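You operate a simulated robot arm through the tools that you are given. There is no shell and no other tool. Be economical: measure what you need, move in short steps, check, and stop when the job is done.

You are at the controls of a simulated two-armed robot. One attempt, no reset.

Task
Wipe up the spill on the top of the pine table with the green cloth and put it back.

The check looks at the end state, three seconds after you hand in, the way a careful person would. Anything else that was tipped, shoved, dropped, spilled or broken makes it a failure. Flat cloth is picked up by pressing the open fingertips on it (5 to 10 N) and closing them slowly along it; thin cloth reads only 2 to 8 mm in the jaws.

Robot
Two 7-joint arms with two-finger parallel grippers on one trunk, on a base that drives. Base frame: it is fixed to the floor where the robot stands at the start and does not move with it; the origin is under the middle of the robot, x ahead of it, y to its left, z up; the surface under the hand at the start is at about z = 0.78. Lengths are in m, angles in rad, forces in N, time in s.
The left shoulder is at the start at [0.06, 0.189, 1.153], the right one opposite. With the tool pointing down near the work surface each hand reaches from about 0.1 to 0.64 m from the robot's upright axis, wherever it stands, measured 20 degrees to its own side. Payload 3.43 kg a hand.
The tool frame of a hand sits at the grasp point between the pads (the TCP): z along the fingers, y along the line on which they close. The tips reach 0.03 m beyond it. The gripper opens to 0.094 m. The fingers are 0.028 m wide and 0.01 m thick; the gripper's body (0.05 by 0.096 m) begins 0.055 m behind the TCP.
Orientation is that of the tool frame in the base frame, as [roll, pitch, yaw] about the fixed x, y, z axes, in that order (R = Rz(yaw) Ry(pitch) Rx(roll)). With the fingers straight down and closing along the base's y, the tool's x points along the base's -x, its y along +y and its z along -z.

Tools
- The arms move only by the tool step_arm. It takes "left_commands", "right_commands" or both (then of equal length, played together; a hand with none holds still); each is a list that holds one entry, the list of rows, each a list of 7 numbers: the shift along the tool's x, y, z in mm, then the turn, a rotation vector about the tool's x, y, z in rad, then the gripper command, from -1 (fully open) to 1 (shut), values between in proportion. In form: [[[dx, dy, dz, wx, wy, wz, jaw], ...]]. A call has 1 to 10 rows; each row shifts and turns the commanded pose from where the row before left it, along the tool's axes as they then stand. Each row takes 0.2 s and may step no farther than 0.05 m and 0.15 rad from the row before; otherwise, or with a gripper value out of range, the whole call is refused. A pose out of reach is approached as far as the arm can. The call stops where the force on the tool passes 40 N (or 10 N more than at its start, if that is more) or the arm is blocked; 0.2 s more then pass. Each finger travels about 0.153 m/s and halts on what it meets, pressing with about 25 N; the grip force reading is that of the motor and also rises with nothing between the fingers. The clock runs only during rows and for 0.2 s after the last one: add rows that do not move to give the fingers time. It gives the time, the measured TCP pose, the force on the tool (base axes), the opening and the grip force at its end, in the units of the frame above (readings bear some noise), with the torque about the TCP (base axes, N m) and any sound that the robot's microphone picked up, and new pictures: "pictures" is both (left out), scene, wrist or none (wrist: the cameras of the hands that moved).
- Cameras (640 x 400 px; columns grow to the right, rows downward): "scene" is now at [0.0015, -0.0124, 1.6869]; the picture's right is [-0.21, -0.98, -0.00], its down [-0.88, 0.19, -0.44] and it looks along [0.43, -0.09, -0.90] (base axes); focal length 293 px, centre (320, 200). "left" rides on the left gripper at [0.076, -0.014, -0.102] in its tool frame; the picture's right is [0.18, 0.98, 0.00], its down [-0.75, 0.14, -0.64] and it looks along [-0.63, 0.12, 0.77] (tool axes); focal length 243 px, centre (320, 200). "right" rides on the right gripper at [0.076, 0.014, -0.102] in its tool frame; the picture's right is [-0.18, 0.98, 0.00], its down [-0.75, -0.14, -0.64] and it looks along [-0.63, -0.12, 0.77] (tool axes); focal length 243 px, centre (320, 200). There is no depth. A picture from a camera that has moved, and an enlarged one, comes with that camera's place and axes in the base frame and with its lens.
- lift_body(by): slides the trunk up (or, below 0, down) by that many m; the arms and the scene camera ride with it, the base frame stays. It gives what a move gives, with no picture.
- base_move(legs): drives the robot by 1 to 6 legs, each [ahead, left, turn to the left] in m, m and rad, along the robot's own axes; the way and the turn of a leg run together, so that a leg with both is an arc; at most 1.5 m and 3.142 rad a leg. The arms and the cameras ride along, it lands a little off, and it stops where it bumps. It gives what a move gives, and a new picture of the scene camera.
- head_to(pan, tilt): turns the head with the scene camera to pan (to the left, within 1.501 rad either way) and tilt (down, from -0.506 to 1.204), counted from straight ahead of the robot. It gives what a move gives, and a new picture of the scene camera.
- close_up(camera, box): a new picture of the part [left, top, right, bottom] of that camera's present view, enlarged. The clock stands still meanwhile.
- finish_job(): hands the job in; it is judged then, once.

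Work in short steps. Places have to be worked out from the pictures, the camera data and where the tool is seen: move nearer, look again, correct. Check each grasp and each placing, and mend what went wrong. You have 120 turns and 260 pictures in all, those below and enlarged ones among them. Open the grippers and draw the arms clear of the work before you hand the job in, unless the task says otherwise; then end with one line.

The tools are called by a JSON object that holds its "name" and its "arguments". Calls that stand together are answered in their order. step_arm: Moves the arms, as the interface text tells. Its arguments: {"type":"object","properties":{"left_commands":{"type":"array","items":{"type":"array","items":{"type":"array","items":{"type":"number"}}}},"right_commands":{"type":"array","items":{"type":"array","items":{"type":"array","items":{"type":"number"}}}},"pictures":{"type":"string","enum":["both","scene","wrist","none"]}},"required":[]} The other tools are called the same way: lift_body (by) slides the trunk up or down; base_move (legs) drives the base; head_to (pan, tilt) turns the head that bears the scene camera; close_up (camera, box) takes an enlarged picture of a part of a camera's view; finish_job () hands the job in.

At the start:

```text
clock: 0.0
left_ee_pos: [0.409, -0.0565, 1.0534]
left_tcp_rot: [3.14, 0.0, -3.141]
left_ft_force: [-0.1, 1.0, -0.4]
left_ft_torque: [0.01, 0.0, 0.03]
left_width: 0.094
left_grasp_force: 0.0
right_ee_pos: [0.3051, -0.3785, 1.0442]
right_tcp_rot: [3.141, 0.0, 3.141]
right_ft_force: [-0.5, -0.2, -0.1]
right_ft_torque: [-0.01, 0.0, -0.01]
right_width: 0.0939
right_grasp_force: 0.0
trunk travel left (down, up): [-0.825, 0.165]
robot x, y, heading: [-0.0002, -0.0006, 0.001]
head pan, tilt: [-0.209, 1.114]
```

scene: 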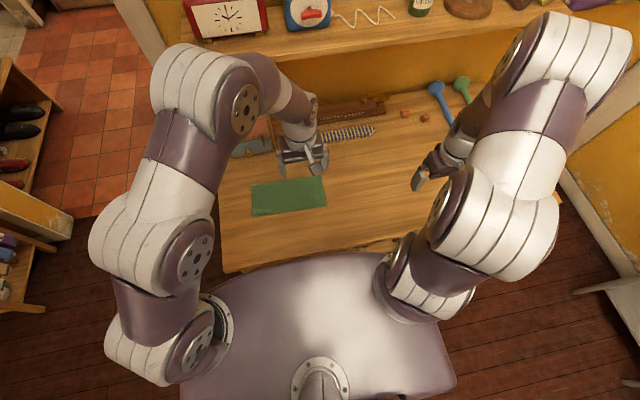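
right: 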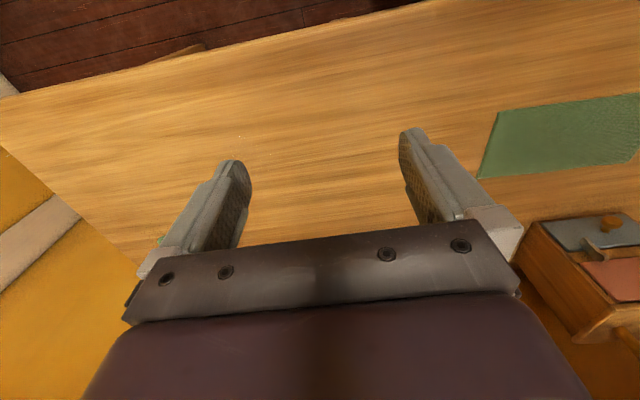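
left: 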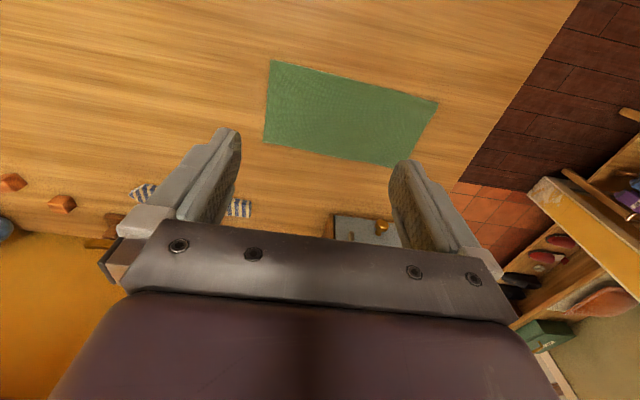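

I see the green cloth on the table ahead, but no obvious spill yet. I'll take enlarged views to look for it.

{"name": "close_up", "arguments": {"camera": "scene", "box": [200, 80, 440, 280]}}

{"name": "close_up", "arguments": {"camera": "scene", "box": [380, 60, 620, 280]}}

{"name": "close_up", "arguments": {"camera": "right", "box": [0, 0, 640, 260]}}

```text
2.00 times, centred on (320, 180) of scene
camera zoom: at [0.0015, -0.0124, 1.6869], right [-0.21, -0.98, 0.0], down [-0.88, 0.19, -0.44], along [0.43, -0.09, -0.9], focal length 586 px, centre (320, 240)
```

zoom: 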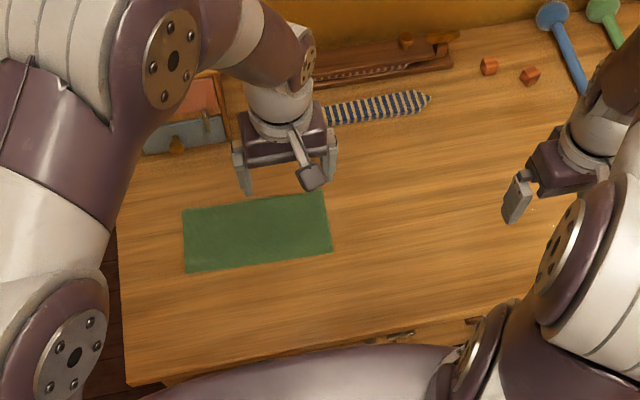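

```text
1.82 times, centred on (500, 170) of scene
camera zoom: at [0.0015, -0.0124, 1.6869], right [-0.21, -0.98, 0.0], down [-0.88, 0.19, -0.44], along [0.43, -0.09, -0.9], focal length 532 px, centre (-7, 254)
```

zoom: 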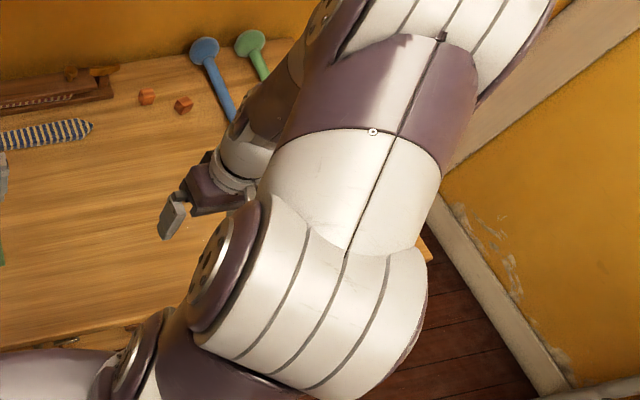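

```text
1.00 times, centred on (320, 130) of right (not enlarged: the box is as wide or as high as the picture)
camera zoom: at [0.2287, -0.3643, 1.1482], right [0.18, 0.98, 0.0], down [0.75, -0.14, 0.64], along [0.63, -0.12, -0.77], focal length 243 px, centre (320, 270)
```

zoom: 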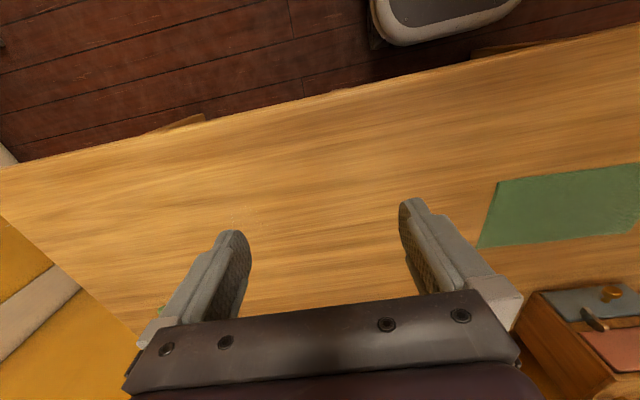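

No spill seen on the visible part; there may be something small near the right hand's left finger. I'll turn the head for other views.

{"name": "close_up", "arguments": {"camera": "right", "box": [60, 140, 300, 290]}}

{"name": "head_to", "arguments": {"pan": -0.8, "tilt": 0.8}}

{"name": "head_to", "arguments": {"pan": 0.9, "tilt": 0.6}}

{"name": "head_to", "arguments": {"pan": 0.0, "tilt": 0.7}}

```text
2.67 times, centred on (180, 215) of right
camera zoom: at [0.2287, -0.3643, 1.1482], right [0.18, 0.98, 0.0], down [0.75, -0.14, 0.64], along [0.63, -0.12, -0.77], focal length 647 px, centre (693, 160)
```

zoom: 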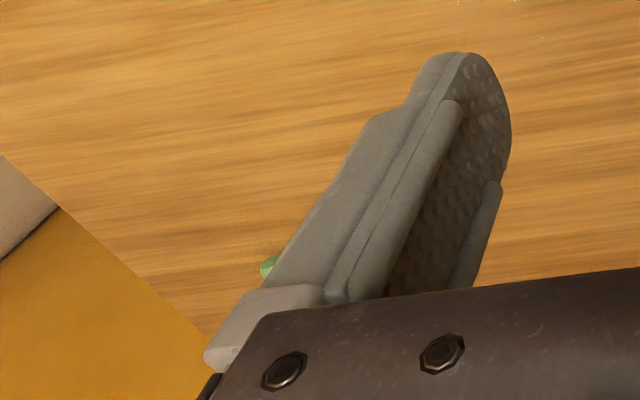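

```text
clock: 1.0
left_ee_pos: [0.4091, -0.0573, 1.054]
left_tcp_rot: [-3.141, -0.001, 3.141]
left_ft_force: [0.0, 0.0, -0.1]
left_ft_torque: [0.0, -0.01, 0.0]
left_width: 0.0942
left_grasp_force: 0.1
right_ee_pos: [0.306, -0.3777, 1.0444]
right_tcp_rot: [3.141, 0.002, -3.141]
right_ft_force: [-0.7, 0.1, -1.1]
right_ft_torque: [0.02, -0.01, 0.0]
right_width: 0.0938
right_grasp_force: 0.0
trunk travel left (down, up): [-0.825, 0.165]
robot x, y, heading: [0.001, -0.0021, -0.001]
head pan, tilt: [-0.799, 0.799]
camera scene: at [-0.0031, -0.0572, 1.7095], right [-0.72, -0.7, 0.0], down [-0.5, 0.51, -0.7], along [0.49, -0.5, -0.72], focal length 293 px, centre (320, 200)
```

scene: 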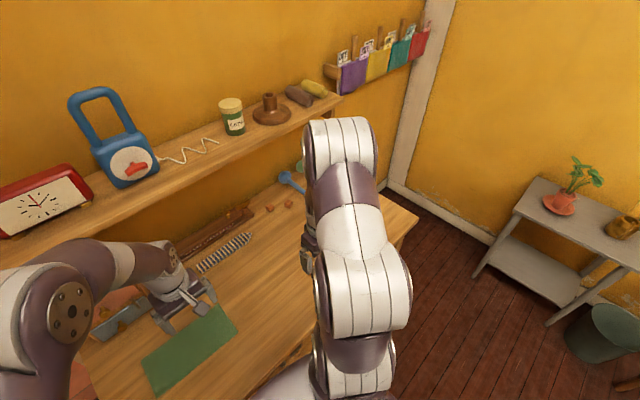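

```text
clock: 2.7
left_ee_pos: [0.4083, -0.0554, 1.0534]
left_tcp_rot: [3.141, 0.0, 3.141]
left_ft_force: [0.1, 0.2, -0.1]
left_ft_torque: [-0.02, 0.04, 0.01]
left_width: 0.0941
left_grasp_force: 0.1
right_ee_pos: [0.3061, -0.3784, 1.0443]
right_tcp_rot: [-3.141, -0.002, -3.141]
right_ft_force: [0.3, 0.2, 0.5]
right_ft_torque: [-0.03, 0.0, -0.03]
right_width: 0.0938
right_grasp_force: 0.0
trunk travel left (down, up): [-0.825, 0.165]
robot x, y, heading: [-0.0011, -0.0006, 0.003]
head pan, tilt: [0.901, 0.6]
camera scene: at [-0.0044, 0.0698, 1.7264], right [0.78, -0.62, 0.0], down [-0.35, -0.44, -0.83], along [0.51, 0.65, -0.56], focal length 293 px, centre (320, 200)
```

scene: 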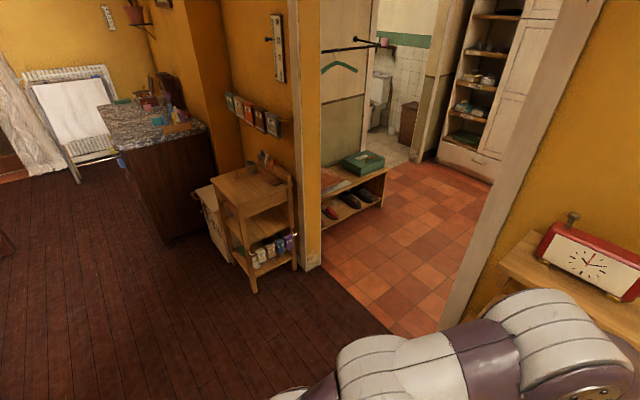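

```text
clock: 3.9
left_ee_pos: [0.4097, -0.057, 1.0536]
left_tcp_rot: [3.14, 0.0, 3.141]
left_ft_force: [-0.3, 0.2, 0.5]
left_ft_torque: [0.0, -0.03, 0.02]
left_width: 0.0942
left_grasp_force: 0.1
right_ee_pos: [0.3044, -0.3773, 1.0433]
right_tcp_rot: [-3.141, -0.001, 3.141]
right_ft_force: [0.0, 0.7, 0.1]
right_ft_torque: [-0.04, -0.01, 0.01]
right_width: 0.0942
right_grasp_force: 0.1
trunk travel left (down, up): [-0.825, 0.165]
robot x, y, heading: [0.0004, -0.0025, -0.002]
head pan, tilt: [0.0, 0.7]
camera scene: at [0.0256, 0.0007, 1.7178], right [0.0, -1.0, 0.0], down [-0.64, 0.0, -0.76], along [0.76, 0.0, -0.64], focal length 293 px, centre (320, 200)
```

scene: 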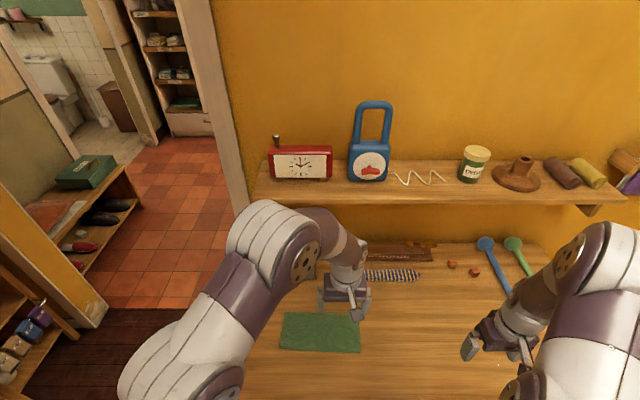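

The right arm hides part of the table, and there are white specks by the right hand. I'll enlarge that area.

{"name": "close_up", "arguments": {"camera": "scene", "box": [440, 300, 600, 400]}}

{"name": "close_up", "arguments": {"camera": "right", "box": [180, 60, 420, 210]}}

```text
4.00 times, centred on (520, 350) of scene
camera zoom: at [0.0256, 0.0007, 1.7178], right [0.0, -1.0, 0.0], down [-0.64, 0.0, -0.76], along [0.76, 0.0, -0.64], focal length 1172 px, centre (-480, -400)
```

zoom: 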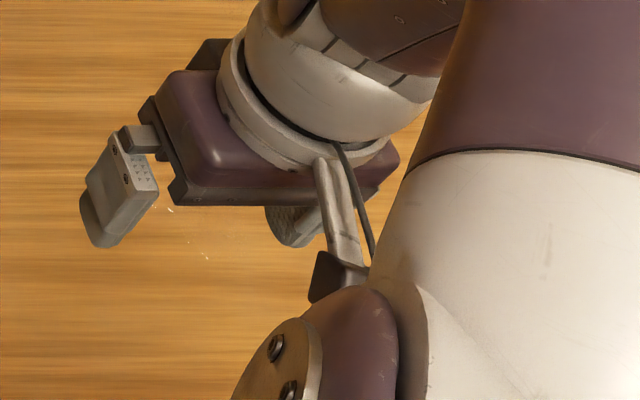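

```text
2.67 times, centred on (300, 135) of right
camera zoom: at [0.2287, -0.3643, 1.1482], right [0.18, 0.98, 0.0], down [0.75, -0.14, 0.64], along [0.63, -0.12, -0.77], focal length 647 px, centre (373, 373)
```

zoom: 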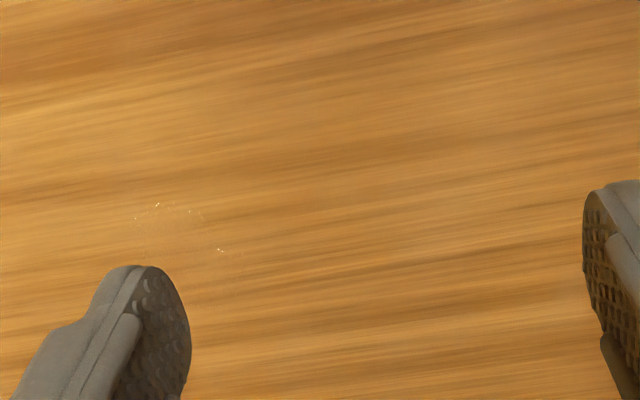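

The glints suggest a clear, wet patch near (0.39, -0.51). I'll shift the right hand rightward so its camera looks at it between the fingers.

{"name": "step_arm", "arguments": {"right_commands": [[[0, -40, 0, 0, 0, 0, -1], [0, -40, 0, 0, 0, 0, -1], [0, -40, 0, 0, 0, 0, -1], [0, 0, 0, 0, 0, 0, -1]]], "pictures": "both"}}

{"name": "close_up", "arguments": {"camera": "right", "box": [180, 20, 460, 220]}}

```text
clock: 4.9
left_ee_pos: [0.4081, -0.0561, 1.052]
left_tcp_rot: [3.141, -0.001, 3.142]
left_ft_force: [-0.3, 0.1, 0.2]
left_ft_torque: [-0.01, -0.01, 0.0]
left_width: 0.0938
left_grasp_force: 0.2
right_ee_pos: [0.3053, -0.4976, 1.0441]
right_tcp_rot: [3.14, 0.0, 3.141]
right_ft_force: [0.2, 0.1, 0.9]
right_ft_torque: [0.01, -0.02, -0.03]
right_width: 0.0939
right_grasp_force: 0.0
trunk travel left (down, up): [-0.825, 0.165]
robot x, y, heading: [-0.0003, 0.0005, -0.002]
head pan, tilt: [0.0, 0.7]
camera scene: at [0.0256, 0.0012, 1.7178], right [0.0, -1.0, 0.0], down [-0.64, 0.0, -0.76], along [0.76, 0.0, -0.64], focal length 293 px, centre (320, 200)
camera right: at [0.229, -0.4836, 1.148], right [0.18, 0.98, 0.0], down [0.75, -0.14, 0.64], along [0.63, -0.12, -0.77], focal length 243 px, centre (320, 200)
```

scene: 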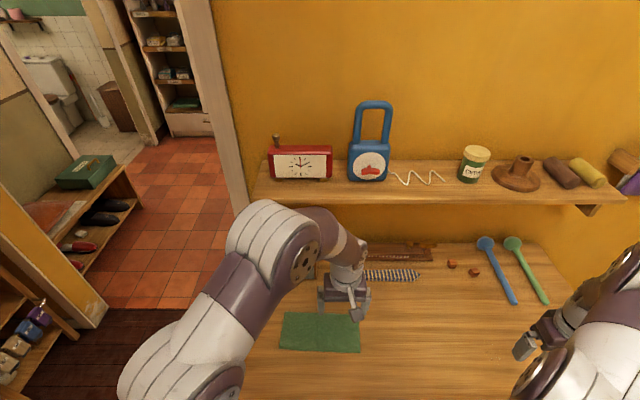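
right: 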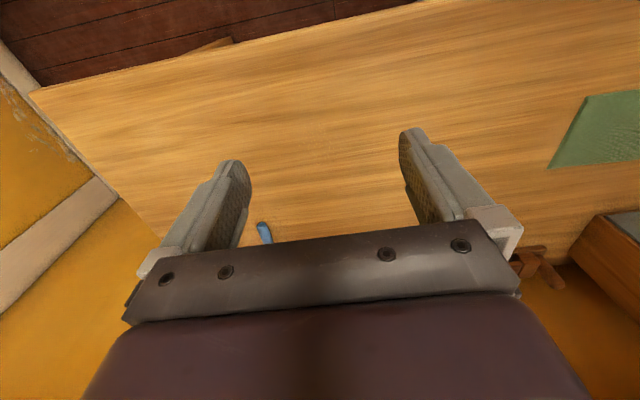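

```text
2.00 times, centred on (320, 120) of right
camera zoom: at [0.229, -0.4836, 1.148], right [0.18, 0.98, 0.0], down [0.75, -0.14, 0.64], along [0.63, -0.12, -0.77], focal length 485 px, centre (320, 360)
```

zoom: 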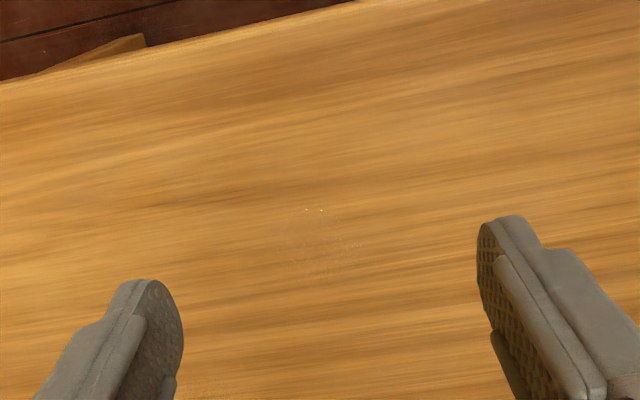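

A faint disturbed patch is visible at the centre; enlarging it further.

{"name": "close_up", "arguments": {"camera": "right", "box": [280, 110, 376, 170]}}

{"name": "close_up", "arguments": {"camera": "scene", "box": [440, 310, 584, 400]}}

```text
6.67 times, centred on (328, 140) of right
camera zoom: at [0.229, -0.4836, 1.148], right [0.18, 0.98, 0.0], down [0.75, -0.14, 0.64], along [0.63, -0.12, -0.77], focal length 1618 px, centre (267, 600)
```

zoom: 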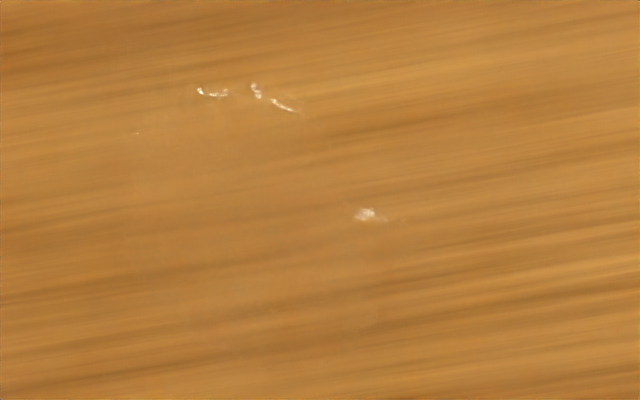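

```text
4.44 times, centred on (512, 355) of scene
camera zoom: at [0.0256, 0.0012, 1.7178], right [0.0, -1.0, 0.0], down [-0.64, 0.0, -0.76], along [0.76, 0.0, -0.64], focal length 1302 px, centre (-533, -489)
```

zoom: 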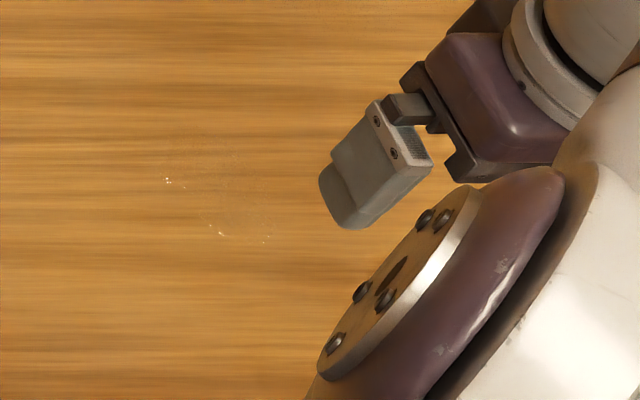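

The spill is a clear film around (0.41, -0.515), roughly 9 cm across. The cloth lies flat about x 0.41–0.53, y -0.125–0.13. I move the left arm clear and bring the right hand above the cloth's right end.

{"name": "step_arm", "arguments": {"left_commands": [[[15, 40, 0, 0, 0, 0, -1], [15, 40, 0, 0, 0, 0, -1], [15, 40, 0, 0, 0, 0, -1], [15, 40, 0, 0, 0, 0, -1], [15, 40, 0, 0, 0, 0, -1], [15, 40, 0, 0, 0, 0, -1], [15, 40, 0, 0, 0, 0, -1], [15, 40, 0, 0, 0, 0, -1], [0, 0, 0, 0, 0, 0, -1], [0, 0, 0, 0, 0, 0, -1]]], "right_commands": [[[0, 0, 0, 0, 0, 0, -1], [-16, 40, 0, 0, 0, 0, -1], [-18, 46, 0, 0, 0, 0, -1], [-18, 46, 0, 0, 0, 0, -1], [-18, 46, 0, 0, 0, 0, -1], [-18, 46, 0, 0, 0, 0, -1], [-18, 46, 0, 0, 0, 0, -1], [-18, 46, 0, 0, 0, 0, -1], [-18, 46, 0, 0, 0, 0, -1], [-18, 46, 0, 0, 0, 0, -1]]], "pictures": "none"}}

{"name": "head_to", "arguments": {"pan": -0.3, "tilt": 1.0}}

{"name": "close_up", "arguments": {"camera": "right", "box": [0, 0, 640, 400]}}

```text
clock: 7.1
left_ee_pos: [0.2878, 0.2666, 1.0526]
left_tcp_rot: [-3.14, 0.001, 3.141]
left_ft_force: [0.5, 0.4, -0.1]
left_ft_torque: [-0.02, 0.05, 0.02]
left_width: 0.0941
left_grasp_force: 0.1
right_ee_pos: [0.4653, -0.0879, 1.0438]
right_tcp_rot: [-3.139, -0.001, -3.141]
right_ft_force: [-1.0, 0.1, 0.4]
right_ft_torque: [-0.02, -0.01, 0.02]
right_width: 0.0941
right_grasp_force: 0.1
trunk travel left (down, up): [-0.825, 0.165]
robot x, y, heading: [0.002, 0.0007, 0.002]
head pan, tilt: [0.0, 0.7]
```

```text
clock: 7.9
left_ee_pos: [0.2861, 0.2667, 1.0542]
left_tcp_rot: [3.14, 0.0, 3.141]
left_ft_force: [-0.1, 0.2, 0.2]
left_ft_torque: [-0.02, 0.01, 0.0]
left_width: 0.094
left_grasp_force: 0.1
right_ee_pos: [0.4648, -0.09, 1.0445]
right_tcp_rot: [3.141, 0.0, 3.14]
right_ft_force: [-0.3, 0.4, 0.3]
right_ft_torque: [-0.02, 0.04, 0.02]
right_width: 0.094
right_grasp_force: 0.1
trunk travel left (down, up): [-0.825, 0.165]
robot x, y, heading: [-0.0036, -0.0037, -0.0]
head pan, tilt: [-0.3, 1.0]
camera scene: at [0.007, -0.0202, 1.6944], right [-0.29, -0.96, 0.0], down [-0.8, 0.25, -0.54], along [0.52, -0.16, -0.84], focal length 293 px, centre (320, 200)
```

scene: 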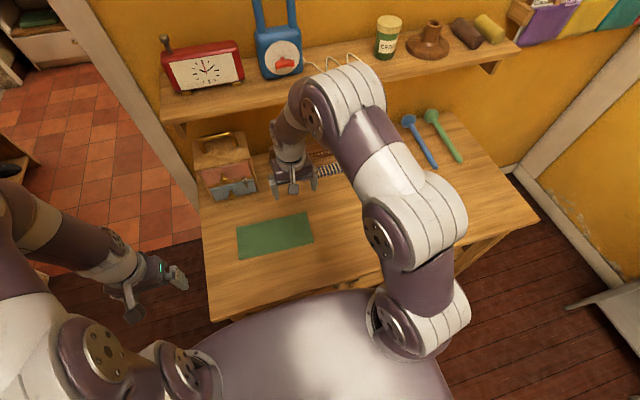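

```text
1.00 times, centred on (320, 200) of right (not enlarged: the box is as wide or as high as the picture)
camera zoom: at [0.389, -0.0769, 1.1483], right [0.18, 0.98, 0.0], down [0.75, -0.14, 0.64], along [0.63, -0.12, -0.77], focal length 243 px, centre (320, 200)
```

zoom: 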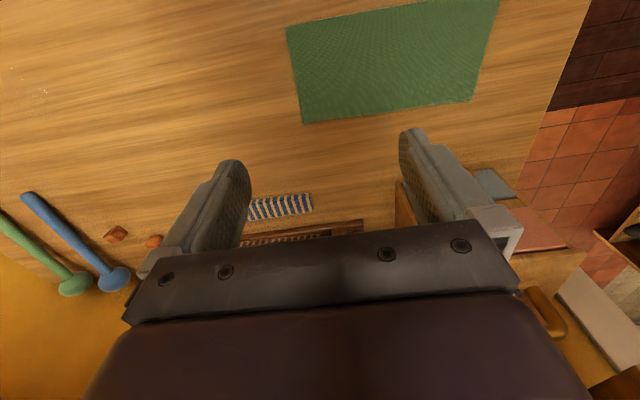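

Cloth position confirmed (right edge y≈-0.128, x 0.41–0.53). I descend over (0.473, -0.083) with jaws about half-open, stopping just above the table.

{"name": "step_arm", "arguments": {"right_commands": [[[-4, 3, 45, 0, 0, 0, 0], [-4, 3, 45, 0, 0, 0, 0], [0, 0, 45, 0, 0, 0, 0], [0, 0, 40, 0, 0, 0, 0], [0, 0, 30, 0, 0, 0, 0], [0, 0, 0, 0, 0, 0, 0]]], "pictures": "wrist"}}

```text
clock: 9.3
left_ee_pos: [0.2867, 0.2654, 1.0532]
left_tcp_rot: [3.142, 0.0, 3.142]
left_ft_force: [-0.1, 0.3, 0.1]
left_ft_torque: [-0.01, 0.01, 0.0]
left_width: 0.0941
left_grasp_force: 0.0
right_ee_pos: [0.4725, -0.0831, 0.8386]
right_tcp_rot: [3.141, -0.002, 3.141]
right_ft_force: [0.4, 0.7, -0.8]
right_ft_torque: [0.01, 0.02, -0.01]
right_width: 0.0471
right_grasp_force: 0.0
trunk travel left (down, up): [-0.825, 0.165]
robot x, y, heading: [0.0009, 0.0002, 0.003]
head pan, tilt: [-0.3, 1.0]
camera right: at [0.3964, -0.0701, 0.9436], right [0.18, 0.98, 0.0], down [0.75, -0.14, 0.64], along [0.63, -0.12, -0.77], focal length 243 px, centre (320, 200)
```

right: 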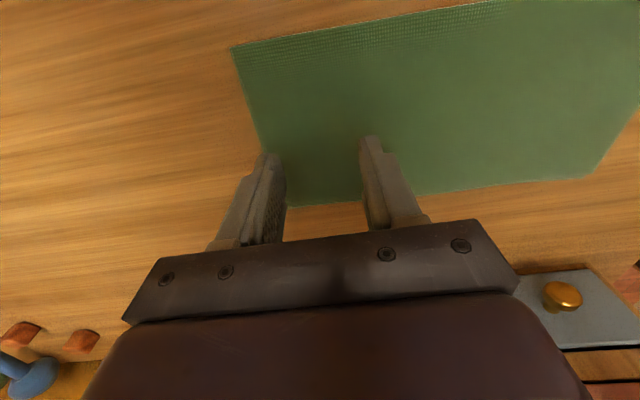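

The left finger is close to the cloth's edge, so I shift 12 mm inward and lower gently until contact.

{"name": "step_arm", "arguments": {"right_commands": [[[0, 12, 15, 0, 0, 0, 0], [0, 0, 6, 0, 0, 0, 0], [0, 0, 4, 0, 0, 0, 0], [0, 0, 0, 0, 0, 0, 0]]], "pictures": "wrist"}}

```text
clock: 10.3
left_ee_pos: [0.2867, 0.2659, 1.0531]
left_tcp_rot: [3.141, 0.0, -3.14]
left_ft_force: [0.7, 0.4, -0.8]
left_ft_torque: [-0.01, 0.03, -0.02]
left_width: 0.094
left_grasp_force: 0.1
right_ee_pos: [0.474, -0.0712, 0.8162]
right_tcp_rot: [3.141, -0.002, 3.14]
right_ft_force: [-0.4, 0.4, -0.1]
right_ft_torque: [0.0, -0.01, -0.02]
right_width: 0.0468
right_grasp_force: 0.1
trunk travel left (down, up): [-0.825, 0.165]
robot x, y, heading: [-0.0007, -0.0015, 0.004]
head pan, tilt: [-0.3, 1.0]
camera right: at [0.397, -0.0582, 0.9197], right [0.18, 0.98, 0.0], down [0.75, -0.14, 0.64], along [0.63, -0.12, -0.77], focal length 243 px, centre (320, 200)
```

right: 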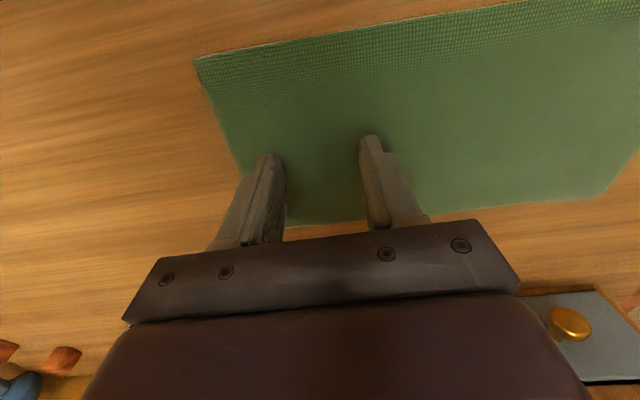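

Tips are just above the cloth, well placed. I lower in 2 mm steps looking for 5–10 N.

{"name": "step_arm", "arguments": {"right_commands": [[[0, 0, 2, 0, 0, 0, 0], [0, 0, 2, 0, 0, 0, 0], [0, 0, 1.5, 0, 0, 0, 0], [0, 0, 0, 0, 0, 0, 0]]], "pictures": "none"}}

```text
clock: 11.3
left_ee_pos: [0.2853, 0.2652, 1.0537]
left_tcp_rot: [3.141, 0.001, 3.14]
left_ft_force: [0.1, -0.3, -0.1]
left_ft_torque: [-0.01, 0.01, 0.04]
left_width: 0.0939
left_grasp_force: 0.1
right_ee_pos: [0.4735, -0.0715, 0.8111]
right_tcp_rot: [3.14, 0.005, -3.141]
right_ft_force: [1.4, -4.8, 25.1]
right_ft_torque: [-0.2, 0.06, 0.04]
right_width: 0.0468
right_grasp_force: 0.0
trunk travel left (down, up): [-0.825, 0.165]
robot x, y, heading: [0.0014, -0.0035, -0.003]
head pan, tilt: [-0.3, 1.0]
```

Contact at TCP z≈0.811 with 25 N, too much. I back off 1 mm or so and then read again.

{"name": "step_arm", "arguments": {"right_commands": [[[0, 0, -0.9, 0, 0, 0, 0], [0, 0, 0, 0, 0, 0, 0]]], "pictures": "none"}}

```text
clock: 11.9
left_ee_pos: [0.2849, 0.2667, 1.0538]
left_tcp_rot: [3.14, 0.001, 3.14]
left_ft_force: [0.0, -0.2, -0.4]
left_ft_torque: [0.07, 0.02, -0.02]
left_width: 0.0939
left_grasp_force: 0.0
right_ee_pos: [0.4738, -0.0715, 0.8123]
right_tcp_rot: [-3.141, 0.004, -3.141]
right_ft_force: [5.0, -3.7, 24.5]
right_ft_torque: [-0.15, -0.07, -0.03]
right_width: 0.047
right_grasp_force: 0.0
trunk travel left (down, up): [-0.825, 0.165]
robot x, y, heading: [-0.0021, -0.0003, -0.001]
head pan, tilt: [-0.3, 1.0]
```

{"name": "step_arm", "arguments": {"right_commands": [[[0, 0, -1.0, 0, 0, 0, 0], [0, 0, 0, 0, 0, 0, 0]]], "pictures": "none"}}

```text
clock: 12.5
left_ee_pos: [0.2853, 0.2663, 1.0525]
left_tcp_rot: [-3.141, 0.0, -3.14]
left_ft_force: [-0.1, 0.4, -0.1]
left_ft_torque: [-0.01, 0.04, 0.01]
left_width: 0.0939
left_grasp_force: 0.0
right_ee_pos: [0.4729, -0.0717, 0.812]
right_tcp_rot: [3.141, 0.002, 3.141]
right_ft_force: [4.5, 0.4, 21.2]
right_ft_torque: [0.08, -0.14, -0.01]
right_width: 0.0467
right_grasp_force: 0.1
trunk travel left (down, up): [-0.825, 0.165]
robot x, y, heading: [0.003, 0.0026, -0.002]
head pan, tilt: [-0.3, 1.0]
```

{"name": "step_arm", "arguments": {"right_commands": [[[0, 0, -1.2, 0, 0, 0, 0], [0, 0, 0, 0, 0, 0, 0]]], "pictures": "none"}}

```text
clock: 13.1
left_ee_pos: [0.2854, 0.2664, 1.0531]
left_tcp_rot: [3.141, 0.0, 3.141]
left_ft_force: [-0.3, -0.2, -0.8]
left_ft_torque: [0.02, 0.02, 0.0]
left_width: 0.0939
left_grasp_force: 0.0
right_ee_pos: [0.4724, -0.072, 0.8126]
right_tcp_rot: [-3.14, -0.001, 3.141]
right_ft_force: [0.8, 2.4, 9.9]
right_ft_torque: [0.1, 0.02, 0.01]
right_width: 0.0473
right_grasp_force: 0.1
trunk travel left (down, up): [-0.825, 0.165]
robot x, y, heading: [-0.0009, 0.0023, 0.002]
head pan, tilt: [-0.3, 1.0]
```

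Force is now about 10 N. I close slowly along the cloth.

{"name": "step_arm", "arguments": {"right_commands": [[[0, 0, -0.2, 0, 0, 0, 0.1], [0, 0, 0, 0, 0, 0, 0.2], [0, 0, 0, 0, 0, 0, 0.3], [0, 0, 0, 0, 0, 0, 0.4], [0, 0, 0, 0, 0, 0, 0.5], [0, 0, 0, 0, 0, 0, 0.6], [0, 0, 0, 0, 0, 0, 0.7], [0, 0, 0, 0, 0, 0, 0.8], [0, 0, 0, 0, 0, 0, 0.9], [0, 0, 0, 0, 0, 0, 1]]], "pictures": "wrist"}}

```text
clock: 15.3
left_ee_pos: [0.2858, 0.2662, 1.0519]
left_tcp_rot: [3.141, 0.0, 3.141]
left_ft_force: [0.3, -0.2, -0.4]
left_ft_torque: [0.01, 0.0, 0.02]
left_width: 0.0938
left_grasp_force: 0.1
right_ee_pos: [0.4727, -0.0726, 0.8129]
right_tcp_rot: [-3.141, 0.001, -3.141]
right_ft_force: [-0.5, -0.9, 0.7]
right_ft_torque: [0.02, -0.01, -0.04]
right_width: 0.003
right_grasp_force: 25.0
trunk travel left (down, up): [-0.825, 0.165]
robot x, y, heading: [0.0015, -0.002, 0.003]
head pan, tilt: [-0.3, 1.0]
camera right: at [0.3974, -0.0587, 0.9165], right [0.18, 0.98, 0.0], down [0.75, -0.14, 0.64], along [0.63, -0.12, -0.77], focal length 243 px, centre (320, 200)
```

right: 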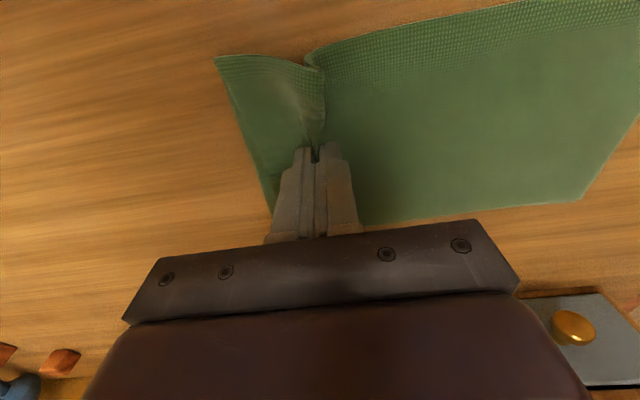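

The fold is gripped (3 mm, 25 N). I lift slightly and drag the cloth to the right so its tail trails flat toward the spill.

{"name": "step_arm", "arguments": {"right_commands": [[[0, 0, -10, 0, 0, 0, 1], [0, 0, 0, 0, 0, 0, 1], [8, -30, 0, 0, 0, 0, 1], [8, -30, 0, 0, 0, 0, 1], [8, -30, 0, 0, 0, 0, 1], [8, -30, 0, 0, 0, 0, 1], [8, -30, 0, 0, 0, 0, 1], [0, 0, 0, 0, 0, 0, 1]]], "pictures": "both"}}

```text
clock: 17.1
left_ee_pos: [0.2869, 0.2678, 1.0529]
left_tcp_rot: [3.141, -0.001, 3.141]
left_ft_force: [0.4, 0.3, -0.3]
left_ft_torque: [-0.03, -0.01, 0.0]
left_width: 0.094
left_grasp_force: 0.0
right_ee_pos: [0.4325, -0.2224, 0.8228]
right_tcp_rot: [-3.141, 0.0, -3.14]
right_ft_force: [0.4, 0.4, 0.0]
right_ft_torque: [0.04, 0.01, -0.03]
right_width: 0.0033
right_grasp_force: 25.5
trunk travel left (down, up): [-0.825, 0.165]
robot x, y, heading: [0.0033, 0.0011, -0.001]
head pan, tilt: [-0.3, 1.0]
camera scene: at [0.0075, -0.0191, 1.6944], right [-0.3, -0.96, 0.0], down [-0.8, 0.25, -0.54], along [0.52, -0.16, -0.84], focal length 293 px, centre (320, 200)
camera right: at [0.3558, -0.2079, 0.9268], right [0.18, 0.98, 0.0], down [0.75, -0.14, 0.64], along [0.63, -0.12, -0.77], focal length 243 px, centre (320, 200)
```

scene: 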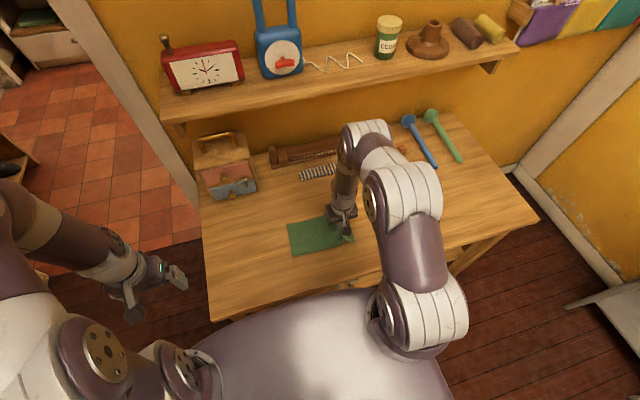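
right: 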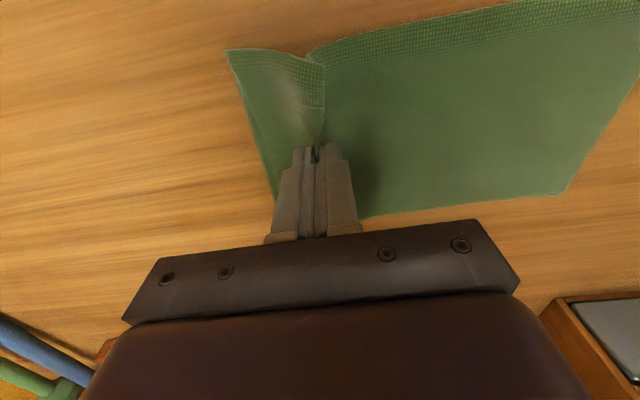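

The cloth drags well. I continue to just before the spill at about (0.412, -0.44).

{"name": "step_arm", "arguments": {"right_commands": [[[3.4, -36, 0, 0, 0, 0, 1], [3.4, -36, 0, 0, 0, 0, 1], [3.4, -36, 0, 0, 0, 0, 1], [3.4, -36, 0, 0, 0, 0, 1], [3.4, -36, 0, 0, 0, 0, 1], [3.4, -30, 0, 0, 0, 0, 1], [0, 0, 0, 0, 0, 0, 1]]], "pictures": "both"}}

{"name": "close_up", "arguments": {"camera": "right", "box": [80, 20, 320, 220]}}

```text
clock: 18.7
left_ee_pos: [0.2876, 0.2667, 1.0525]
left_tcp_rot: [3.141, 0.001, 3.141]
left_ft_force: [0.4, 0.4, 0.7]
left_ft_torque: [-0.03, 0.0, -0.01]
left_width: 0.0938
left_grasp_force: 0.1
right_ee_pos: [0.4139, -0.431, 0.8243]
right_tcp_rot: [-3.14, 0.0, 3.141]
right_ft_force: [0.7, 0.2, 0.2]
right_ft_torque: [0.0, -0.02, 0.0]
right_width: 0.0031
right_grasp_force: 24.9
trunk travel left (down, up): [-0.825, 0.165]
robot x, y, heading: [-0.0023, -0.0006, 0.001]
head pan, tilt: [-0.3, 1.0]
camera scene: at [0.0074, -0.0193, 1.6944], right [-0.3, -0.96, 0.0], down [-0.8, 0.25, -0.54], along [0.52, -0.16, -0.84], focal length 293 px, centre (320, 200)
camera right: at [0.3369, -0.4178, 0.9278], right [0.18, 0.98, 0.0], down [0.75, -0.14, 0.64], along [0.63, -0.12, -0.77], focal length 243 px, centre (320, 200)
```

scene: 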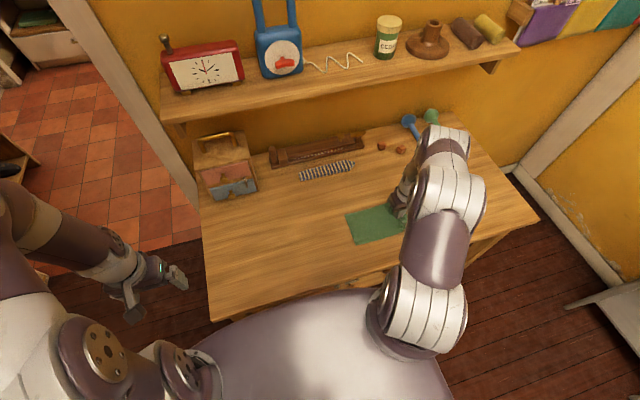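
right: 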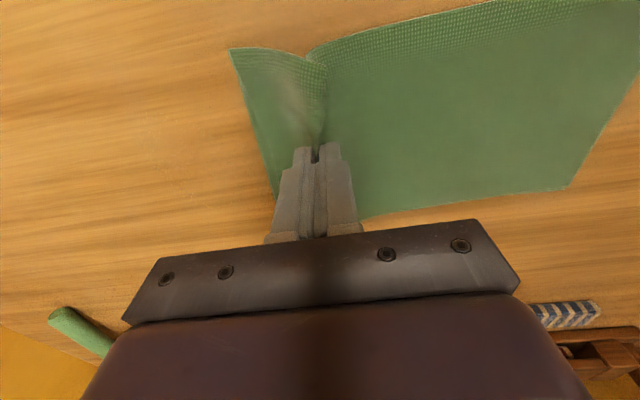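

```text
2.00 times, centred on (200, 120) of right
camera zoom: at [0.3369, -0.4178, 0.9278], right [0.18, 0.98, 0.0], down [0.75, -0.14, 0.64], along [0.63, -0.12, -0.77], focal length 485 px, centre (560, 360)
```

zoom: 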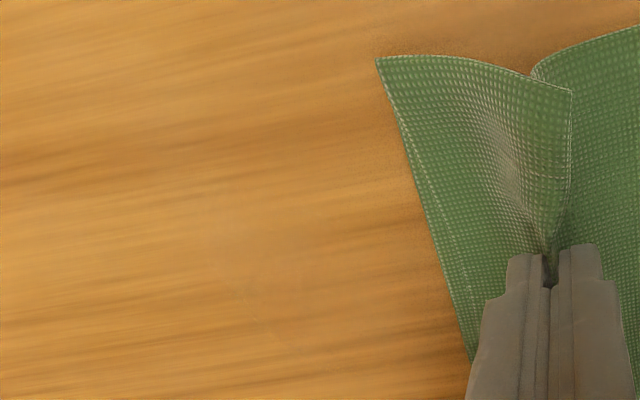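

Still no load and the spill lies just ahead of the cloth. I lower to light pressure now.

{"name": "step_arm", "arguments": {"right_commands": [[[0, -8, 9, 0, 0, 0, 1], [0, 0, 1, 0, 0, 0, 1], [0, 0, 0, 0, 0, 0, 1]]], "pictures": "none"}}

```text
clock: 19.5
left_ee_pos: [0.2865, 0.2658, 1.0525]
left_tcp_rot: [3.141, -0.001, 3.141]
left_ft_force: [0.2, -0.7, 0.0]
left_ft_torque: [0.0, -0.03, 0.0]
left_width: 0.0944
left_grasp_force: 0.0
right_ee_pos: [0.4117, -0.4403, 0.8124]
right_tcp_rot: [3.141, 0.001, -3.141]
right_ft_force: [0.0, 0.5, 3.2]
right_ft_torque: [0.05, 0.0, -0.01]
right_width: 0.0031
right_grasp_force: 24.8
trunk travel left (down, up): [-0.825, 0.165]
robot x, y, heading: [-0.0017, -0.0042, 0.001]
head pan, tilt: [-0.3, 1.0]
```

Light contact (3 N). I press a bit more and stroke across the spill to the right.

{"name": "step_arm", "arguments": {"right_commands": [[[0, -5, 1, 0, 0, 0, 1], [0, -15, 0, 0, 0, 0, 1], [0, -15, 0, 0, 0, 0, 1], [0, -15, 0, 0, 0, 0, 1], [0, -15, 0, 0, 0, 0, 1], [0, -15, 0, 0, 0, 0, 1], [0, -15, 0, 0, 0, 0, 1], [0, -15, 0, 0, 0, 0, 1], [0, -15, 0, 0, 0, 0, 1], [0, 0, 0, 0, 0, 0, 1]]], "pictures": "both"}}

```text
clock: 21.7
left_ee_pos: [0.2866, 0.2666, 1.0532]
left_tcp_rot: [-3.14, 0.001, -3.141]
left_ft_force: [0.9, -0.4, -0.7]
left_ft_torque: [0.02, 0.01, 0.0]
left_width: 0.094
left_grasp_force: 0.1
right_ee_pos: [0.4132, -0.5643, 0.8109]
right_tcp_rot: [3.142, 0.001, 3.141]
right_ft_force: [0.4, 4.7, 9.6]
right_ft_torque: [0.13, 0.01, -0.08]
right_width: 0.0029
right_grasp_force: 24.9
trunk travel left (down, up): [-0.825, 0.165]
robot x, y, heading: [0.0002, 0.0036, 0.001]
head pan, tilt: [-0.3, 1.0]
camera scene: at [0.0063, -0.0176, 1.6944], right [-0.3, -0.96, 0.0], down [-0.8, 0.25, -0.54], along [0.52, -0.16, -0.84], focal length 293 px, centre (320, 200)
camera right: at [0.3365, -0.5504, 0.916], right [0.18, 0.98, 0.0], down [0.75, -0.14, 0.64], along [0.63, -0.12, -0.77], focal length 243 px, centre (320, 200)
```

scene: 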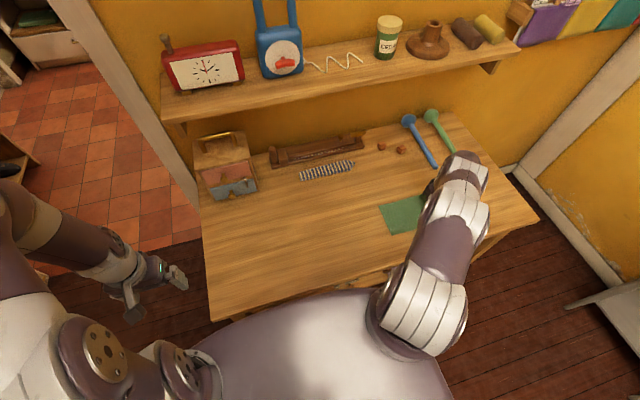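
right: 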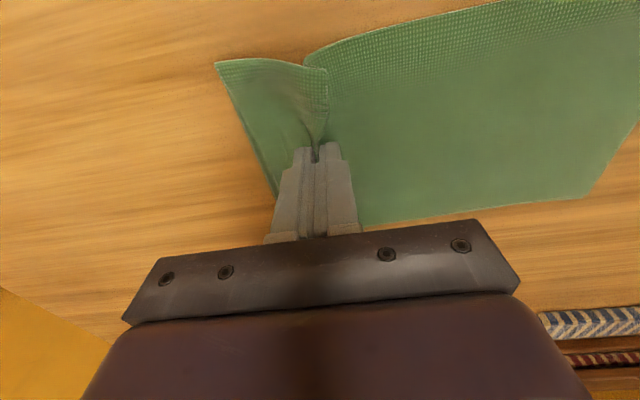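

The pass went well (about 10 N). I lift, return left, and make a second pass offset to x≈0.445.

{"name": "step_arm", "arguments": {"right_commands": [[[0, 0, -45, 0, 0, 0, 1], [0, 0, -45, 0, 0, 0, 1], [0, 0, -45, 0, 0, 0, 1], [-8, 35, -20, 0, 0, 0, 1], [-8, 45, 0, 0, 0, 0, 1], [-8, 45, 0, 0, 0, 0, 1], [-6, 10, 45, 0, 0, 0, 1], [0, 0, 45, 0, 0, 0, 1], [0, 0, 45, 0, 0, 0, 1], [0, -5, 12, 0, 0, 0, 1]]], "pictures": "wrist"}}

```text
clock: 23.9
left_ee_pos: [0.2873, 0.2668, 1.0532]
left_tcp_rot: [3.141, -0.002, -3.141]
left_ft_force: [0.2, -0.2, -0.5]
left_ft_torque: [-0.02, 0.01, -0.02]
left_width: 0.0939
left_grasp_force: 0.1
right_ee_pos: [0.4425, -0.4355, 0.8192]
right_tcp_rot: [-3.14, 0.002, -3.141]
right_ft_force: [-0.4, -0.6, 0.8]
right_ft_torque: [-0.03, -0.01, -0.02]
right_width: 0.0029
right_grasp_force: 24.9
trunk travel left (down, up): [-0.825, 0.165]
robot x, y, heading: [-0.0007, -0.002, -0.007]
head pan, tilt: [-0.3, 1.0]
camera right: at [0.3671, -0.4219, 0.923], right [0.18, 0.98, 0.0], down [0.75, -0.14, 0.64], along [0.63, -0.12, -0.77], focal length 243 px, centre (320, 200)
```

right: 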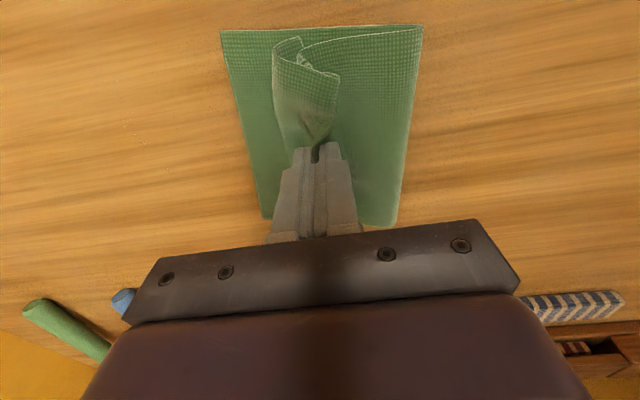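

The tail folded beneath the fingers, making a pad. I check the remaining wet area.

{"name": "close_up", "arguments": {"camera": "right", "box": [0, 60, 240, 210]}}

```text
2.67 times, centred on (120, 135) of right
camera zoom: at [0.3671, -0.4219, 0.923], right [0.18, 0.98, 0.0], down [0.75, -0.14, 0.64], along [0.63, -0.12, -0.77], focal length 647 px, centre (853, 373)
```

zoom: 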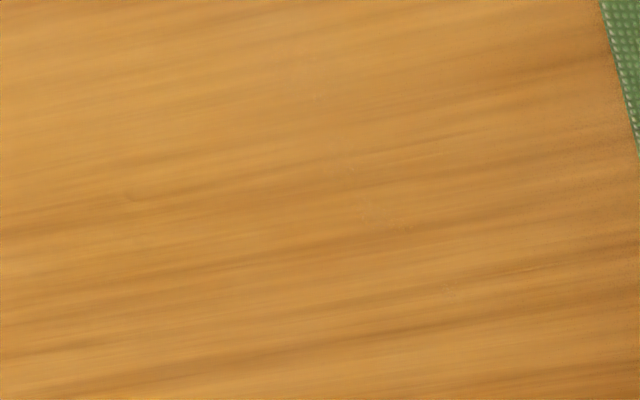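

Little is discernible. I lower to pressure for the second pass.

{"name": "step_arm", "arguments": {"right_commands": [[[0, -5, 5, 0, 0, 0, 1], [0, -5, 2, 0, 0, 0, 1], [0, 0, 0, 0, 0, 0, 1]]], "pictures": "none"}}

```text
clock: 24.7
left_ee_pos: [0.2846, 0.2682, 1.0522]
left_tcp_rot: [-3.138, 0.003, -3.141]
left_ft_force: [1.1, 0.1, -0.3]
left_ft_torque: [-0.04, 0.0, 0.0]
left_width: 0.094
left_grasp_force: 0.0
right_ee_pos: [0.4422, -0.4445, 0.8157]
right_tcp_rot: [-3.137, 0.006, -3.141]
right_ft_force: [1.6, 4.5, 26.1]
right_ft_torque: [0.19, 0.03, -0.03]
right_width: 0.0031
right_grasp_force: 24.7
trunk travel left (down, up): [-0.825, 0.165]
robot x, y, heading: [-0.0016, -0.0019, 0.003]
head pan, tilt: [-0.3, 1.0]
```

26 N on the thicker pad; I ease off 1.5 mm and zigzag over the spill area.

{"name": "step_arm", "arguments": {"right_commands": [[[0, -10, -1.5, 0, 0, 0, 1], [0, -15, 0, 0, 0, 0, 1], [25, -5, 0, 0, 0, 0, 1], [25, -5, 0, 0, 0, 0, 1], [20, -5, 0, 0, 0, 0, 1], [-25, -5, 0, 0, 0, 0, 1], [-25, -5, 0, 0, 0, 0, 1], [-30, -5, 0, 0, 0, 0, 1], [25, -5, 0, 0, 0, 0, 1], [25, -5, 0, 0, 0, 0, 1]]], "pictures": "wrist"}}

{"name": "step_arm", "arguments": {"right_commands": [[[30, -5, 0, 0, 0, 0, 1], [-25, -5, 0, 0, 0, 0, 1], [-25, -5, 0, 0, 0, 0, 1], [-30, -5, 0, 0, 0, 0, 1], [25, -5, 0, 0, 0, 0, 1], [25, -5, 0, 0, 0, 0, 1], [25, -10, 0, 0, 0, 0, 1], [0, 0, 0, 0, 0, 0, 1]]], "pictures": "wrist"}}

```text
clock: 26.9
left_ee_pos: [0.2846, 0.2691, 1.0529]
left_tcp_rot: [-3.141, 0.004, 3.141]
left_ft_force: [0.3, -0.2, -1.2]
left_ft_torque: [-0.01, -0.04, -0.04]
left_width: 0.0942
left_grasp_force: 0.1
right_ee_pos: [0.4029, -0.5101, 0.815]
right_tcp_rot: [-3.138, 0.003, -3.14]
right_ft_force: [5.9, 0.6, 20.7]
right_ft_torque: [0.01, -0.05, 0.0]
right_width: 0.003
right_grasp_force: 24.4
trunk travel left (down, up): [-0.825, 0.165]
robot x, y, heading: [-0.0006, 0.0016, 0.002]
head pan, tilt: [-0.3, 1.0]
camera right: at [0.3264, -0.4959, 0.9194], right [0.18, 0.98, 0.0], down [0.75, -0.14, 0.65], along [0.63, -0.12, -0.76], focal length 243 px, centre (320, 200)
```

right: 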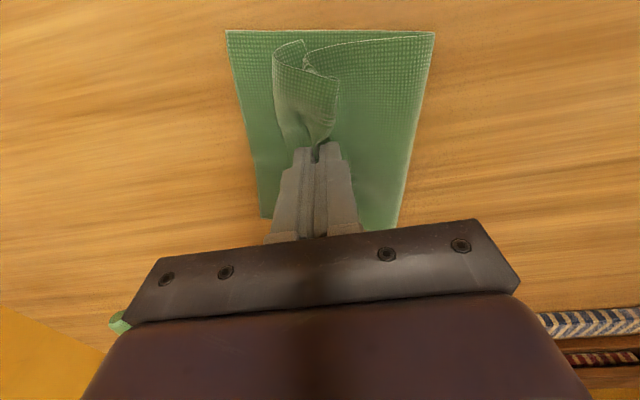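

```text
clock: 28.7
left_ee_pos: [0.287, 0.2666, 1.0528]
left_tcp_rot: [-3.14, 0.001, -3.141]
left_ft_force: [-0.1, 0.1, -0.6]
left_ft_torque: [0.03, 0.01, -0.03]
left_width: 0.0939
left_grasp_force: 0.1
right_ee_pos: [0.376, -0.549, 0.8163]
right_tcp_rot: [-3.14, -0.002, 3.142]
right_ft_force: [2.3, 0.7, 10.6]
right_ft_torque: [0.01, -0.06, 0.02]
right_width: 0.0033
right_grasp_force: 25.0
trunk travel left (down, up): [-0.825, 0.165]
robot x, y, heading: [0.0025, 0.0027, 0.001]
head pan, tilt: [-0.3, 1.0]
camera right: at [0.2996, -0.5347, 0.92], right [0.18, 0.98, 0.0], down [0.75, -0.14, 0.64], along [0.63, -0.12, -0.77], focal length 243 px, centre (320, 200)
```

right: 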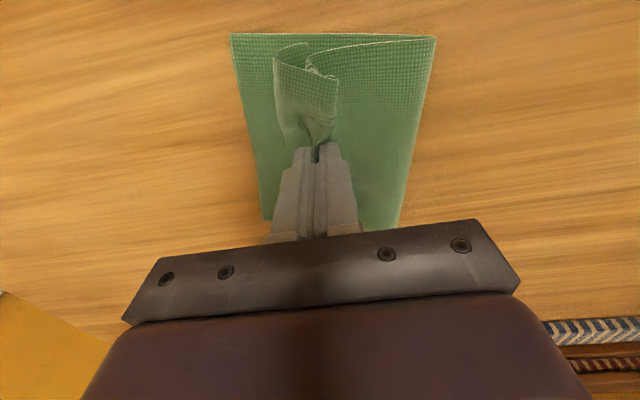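

I add one more zigzag covering the right margin and back leftward.

{"name": "step_arm", "arguments": {"right_commands": [[[-10, -15, 0, 0, 0, 0, 1], [-25, -5, 0, 0, 0, 0, 1], [-25, 0, 0, 0, 0, 0, 1], [-20, 5, 0, 0, 0, 0, 1], [25, 10, 0, 0, 0, 0, 1], [25, 5, 0, 0, 0, 0, 1], [25, 5, 0, 0, 0, 0, 1], [-25, 5, 0, 0, 0, 0, 1], [-25, 5, 0, 0, 0, 0, 1], [-25, 5, 0, 0, 0, 0, 1]]], "pictures": "none"}}

{"name": "step_arm", "arguments": {"right_commands": [[[25, 10, 0, 0, 0, 0, 1], [25, 10, 0, 0, 0, 0, 1], [25, 10, 0, 0, 0, 0, 1], [-25, 10, 0, 0, 0, 0, 1], [-25, 10, 0, 0, 0, 0, 1], [0, 30, -20, 0, 0, 0, 1], [0, 40, -45, 0, 0, 0, 1], [0, 40, -45, 0, 0, 0, 1], [0, 40, -45, 0, 0, 0, 1], [0, 30, -25, 0, 0, 0, 1]]], "pictures": "both"}}

```text
clock: 30.9
left_ee_pos: [0.2853, 0.2678, 1.0533]
left_tcp_rot: [-3.141, 0.002, -3.141]
left_ft_force: [0.0, 0.0, 0.2]
left_ft_torque: [0.01, 0.0, -0.03]
left_width: 0.094
left_grasp_force: 0.0
right_ee_pos: [0.4581, -0.528, 0.8161]
right_tcp_rot: [-3.14, 0.002, -3.141]
right_ft_force: [-3.2, -0.8, 13.5]
right_ft_torque: [-0.01, 0.14, -0.01]
right_width: 0.003
right_grasp_force: 25.0
trunk travel left (down, up): [-0.825, 0.165]
robot x, y, heading: [-0.0018, 0.0018, 0.001]
head pan, tilt: [-0.3, 1.0]
```

```text
refused: row 7 steps farther than a row can; nothing moved
```

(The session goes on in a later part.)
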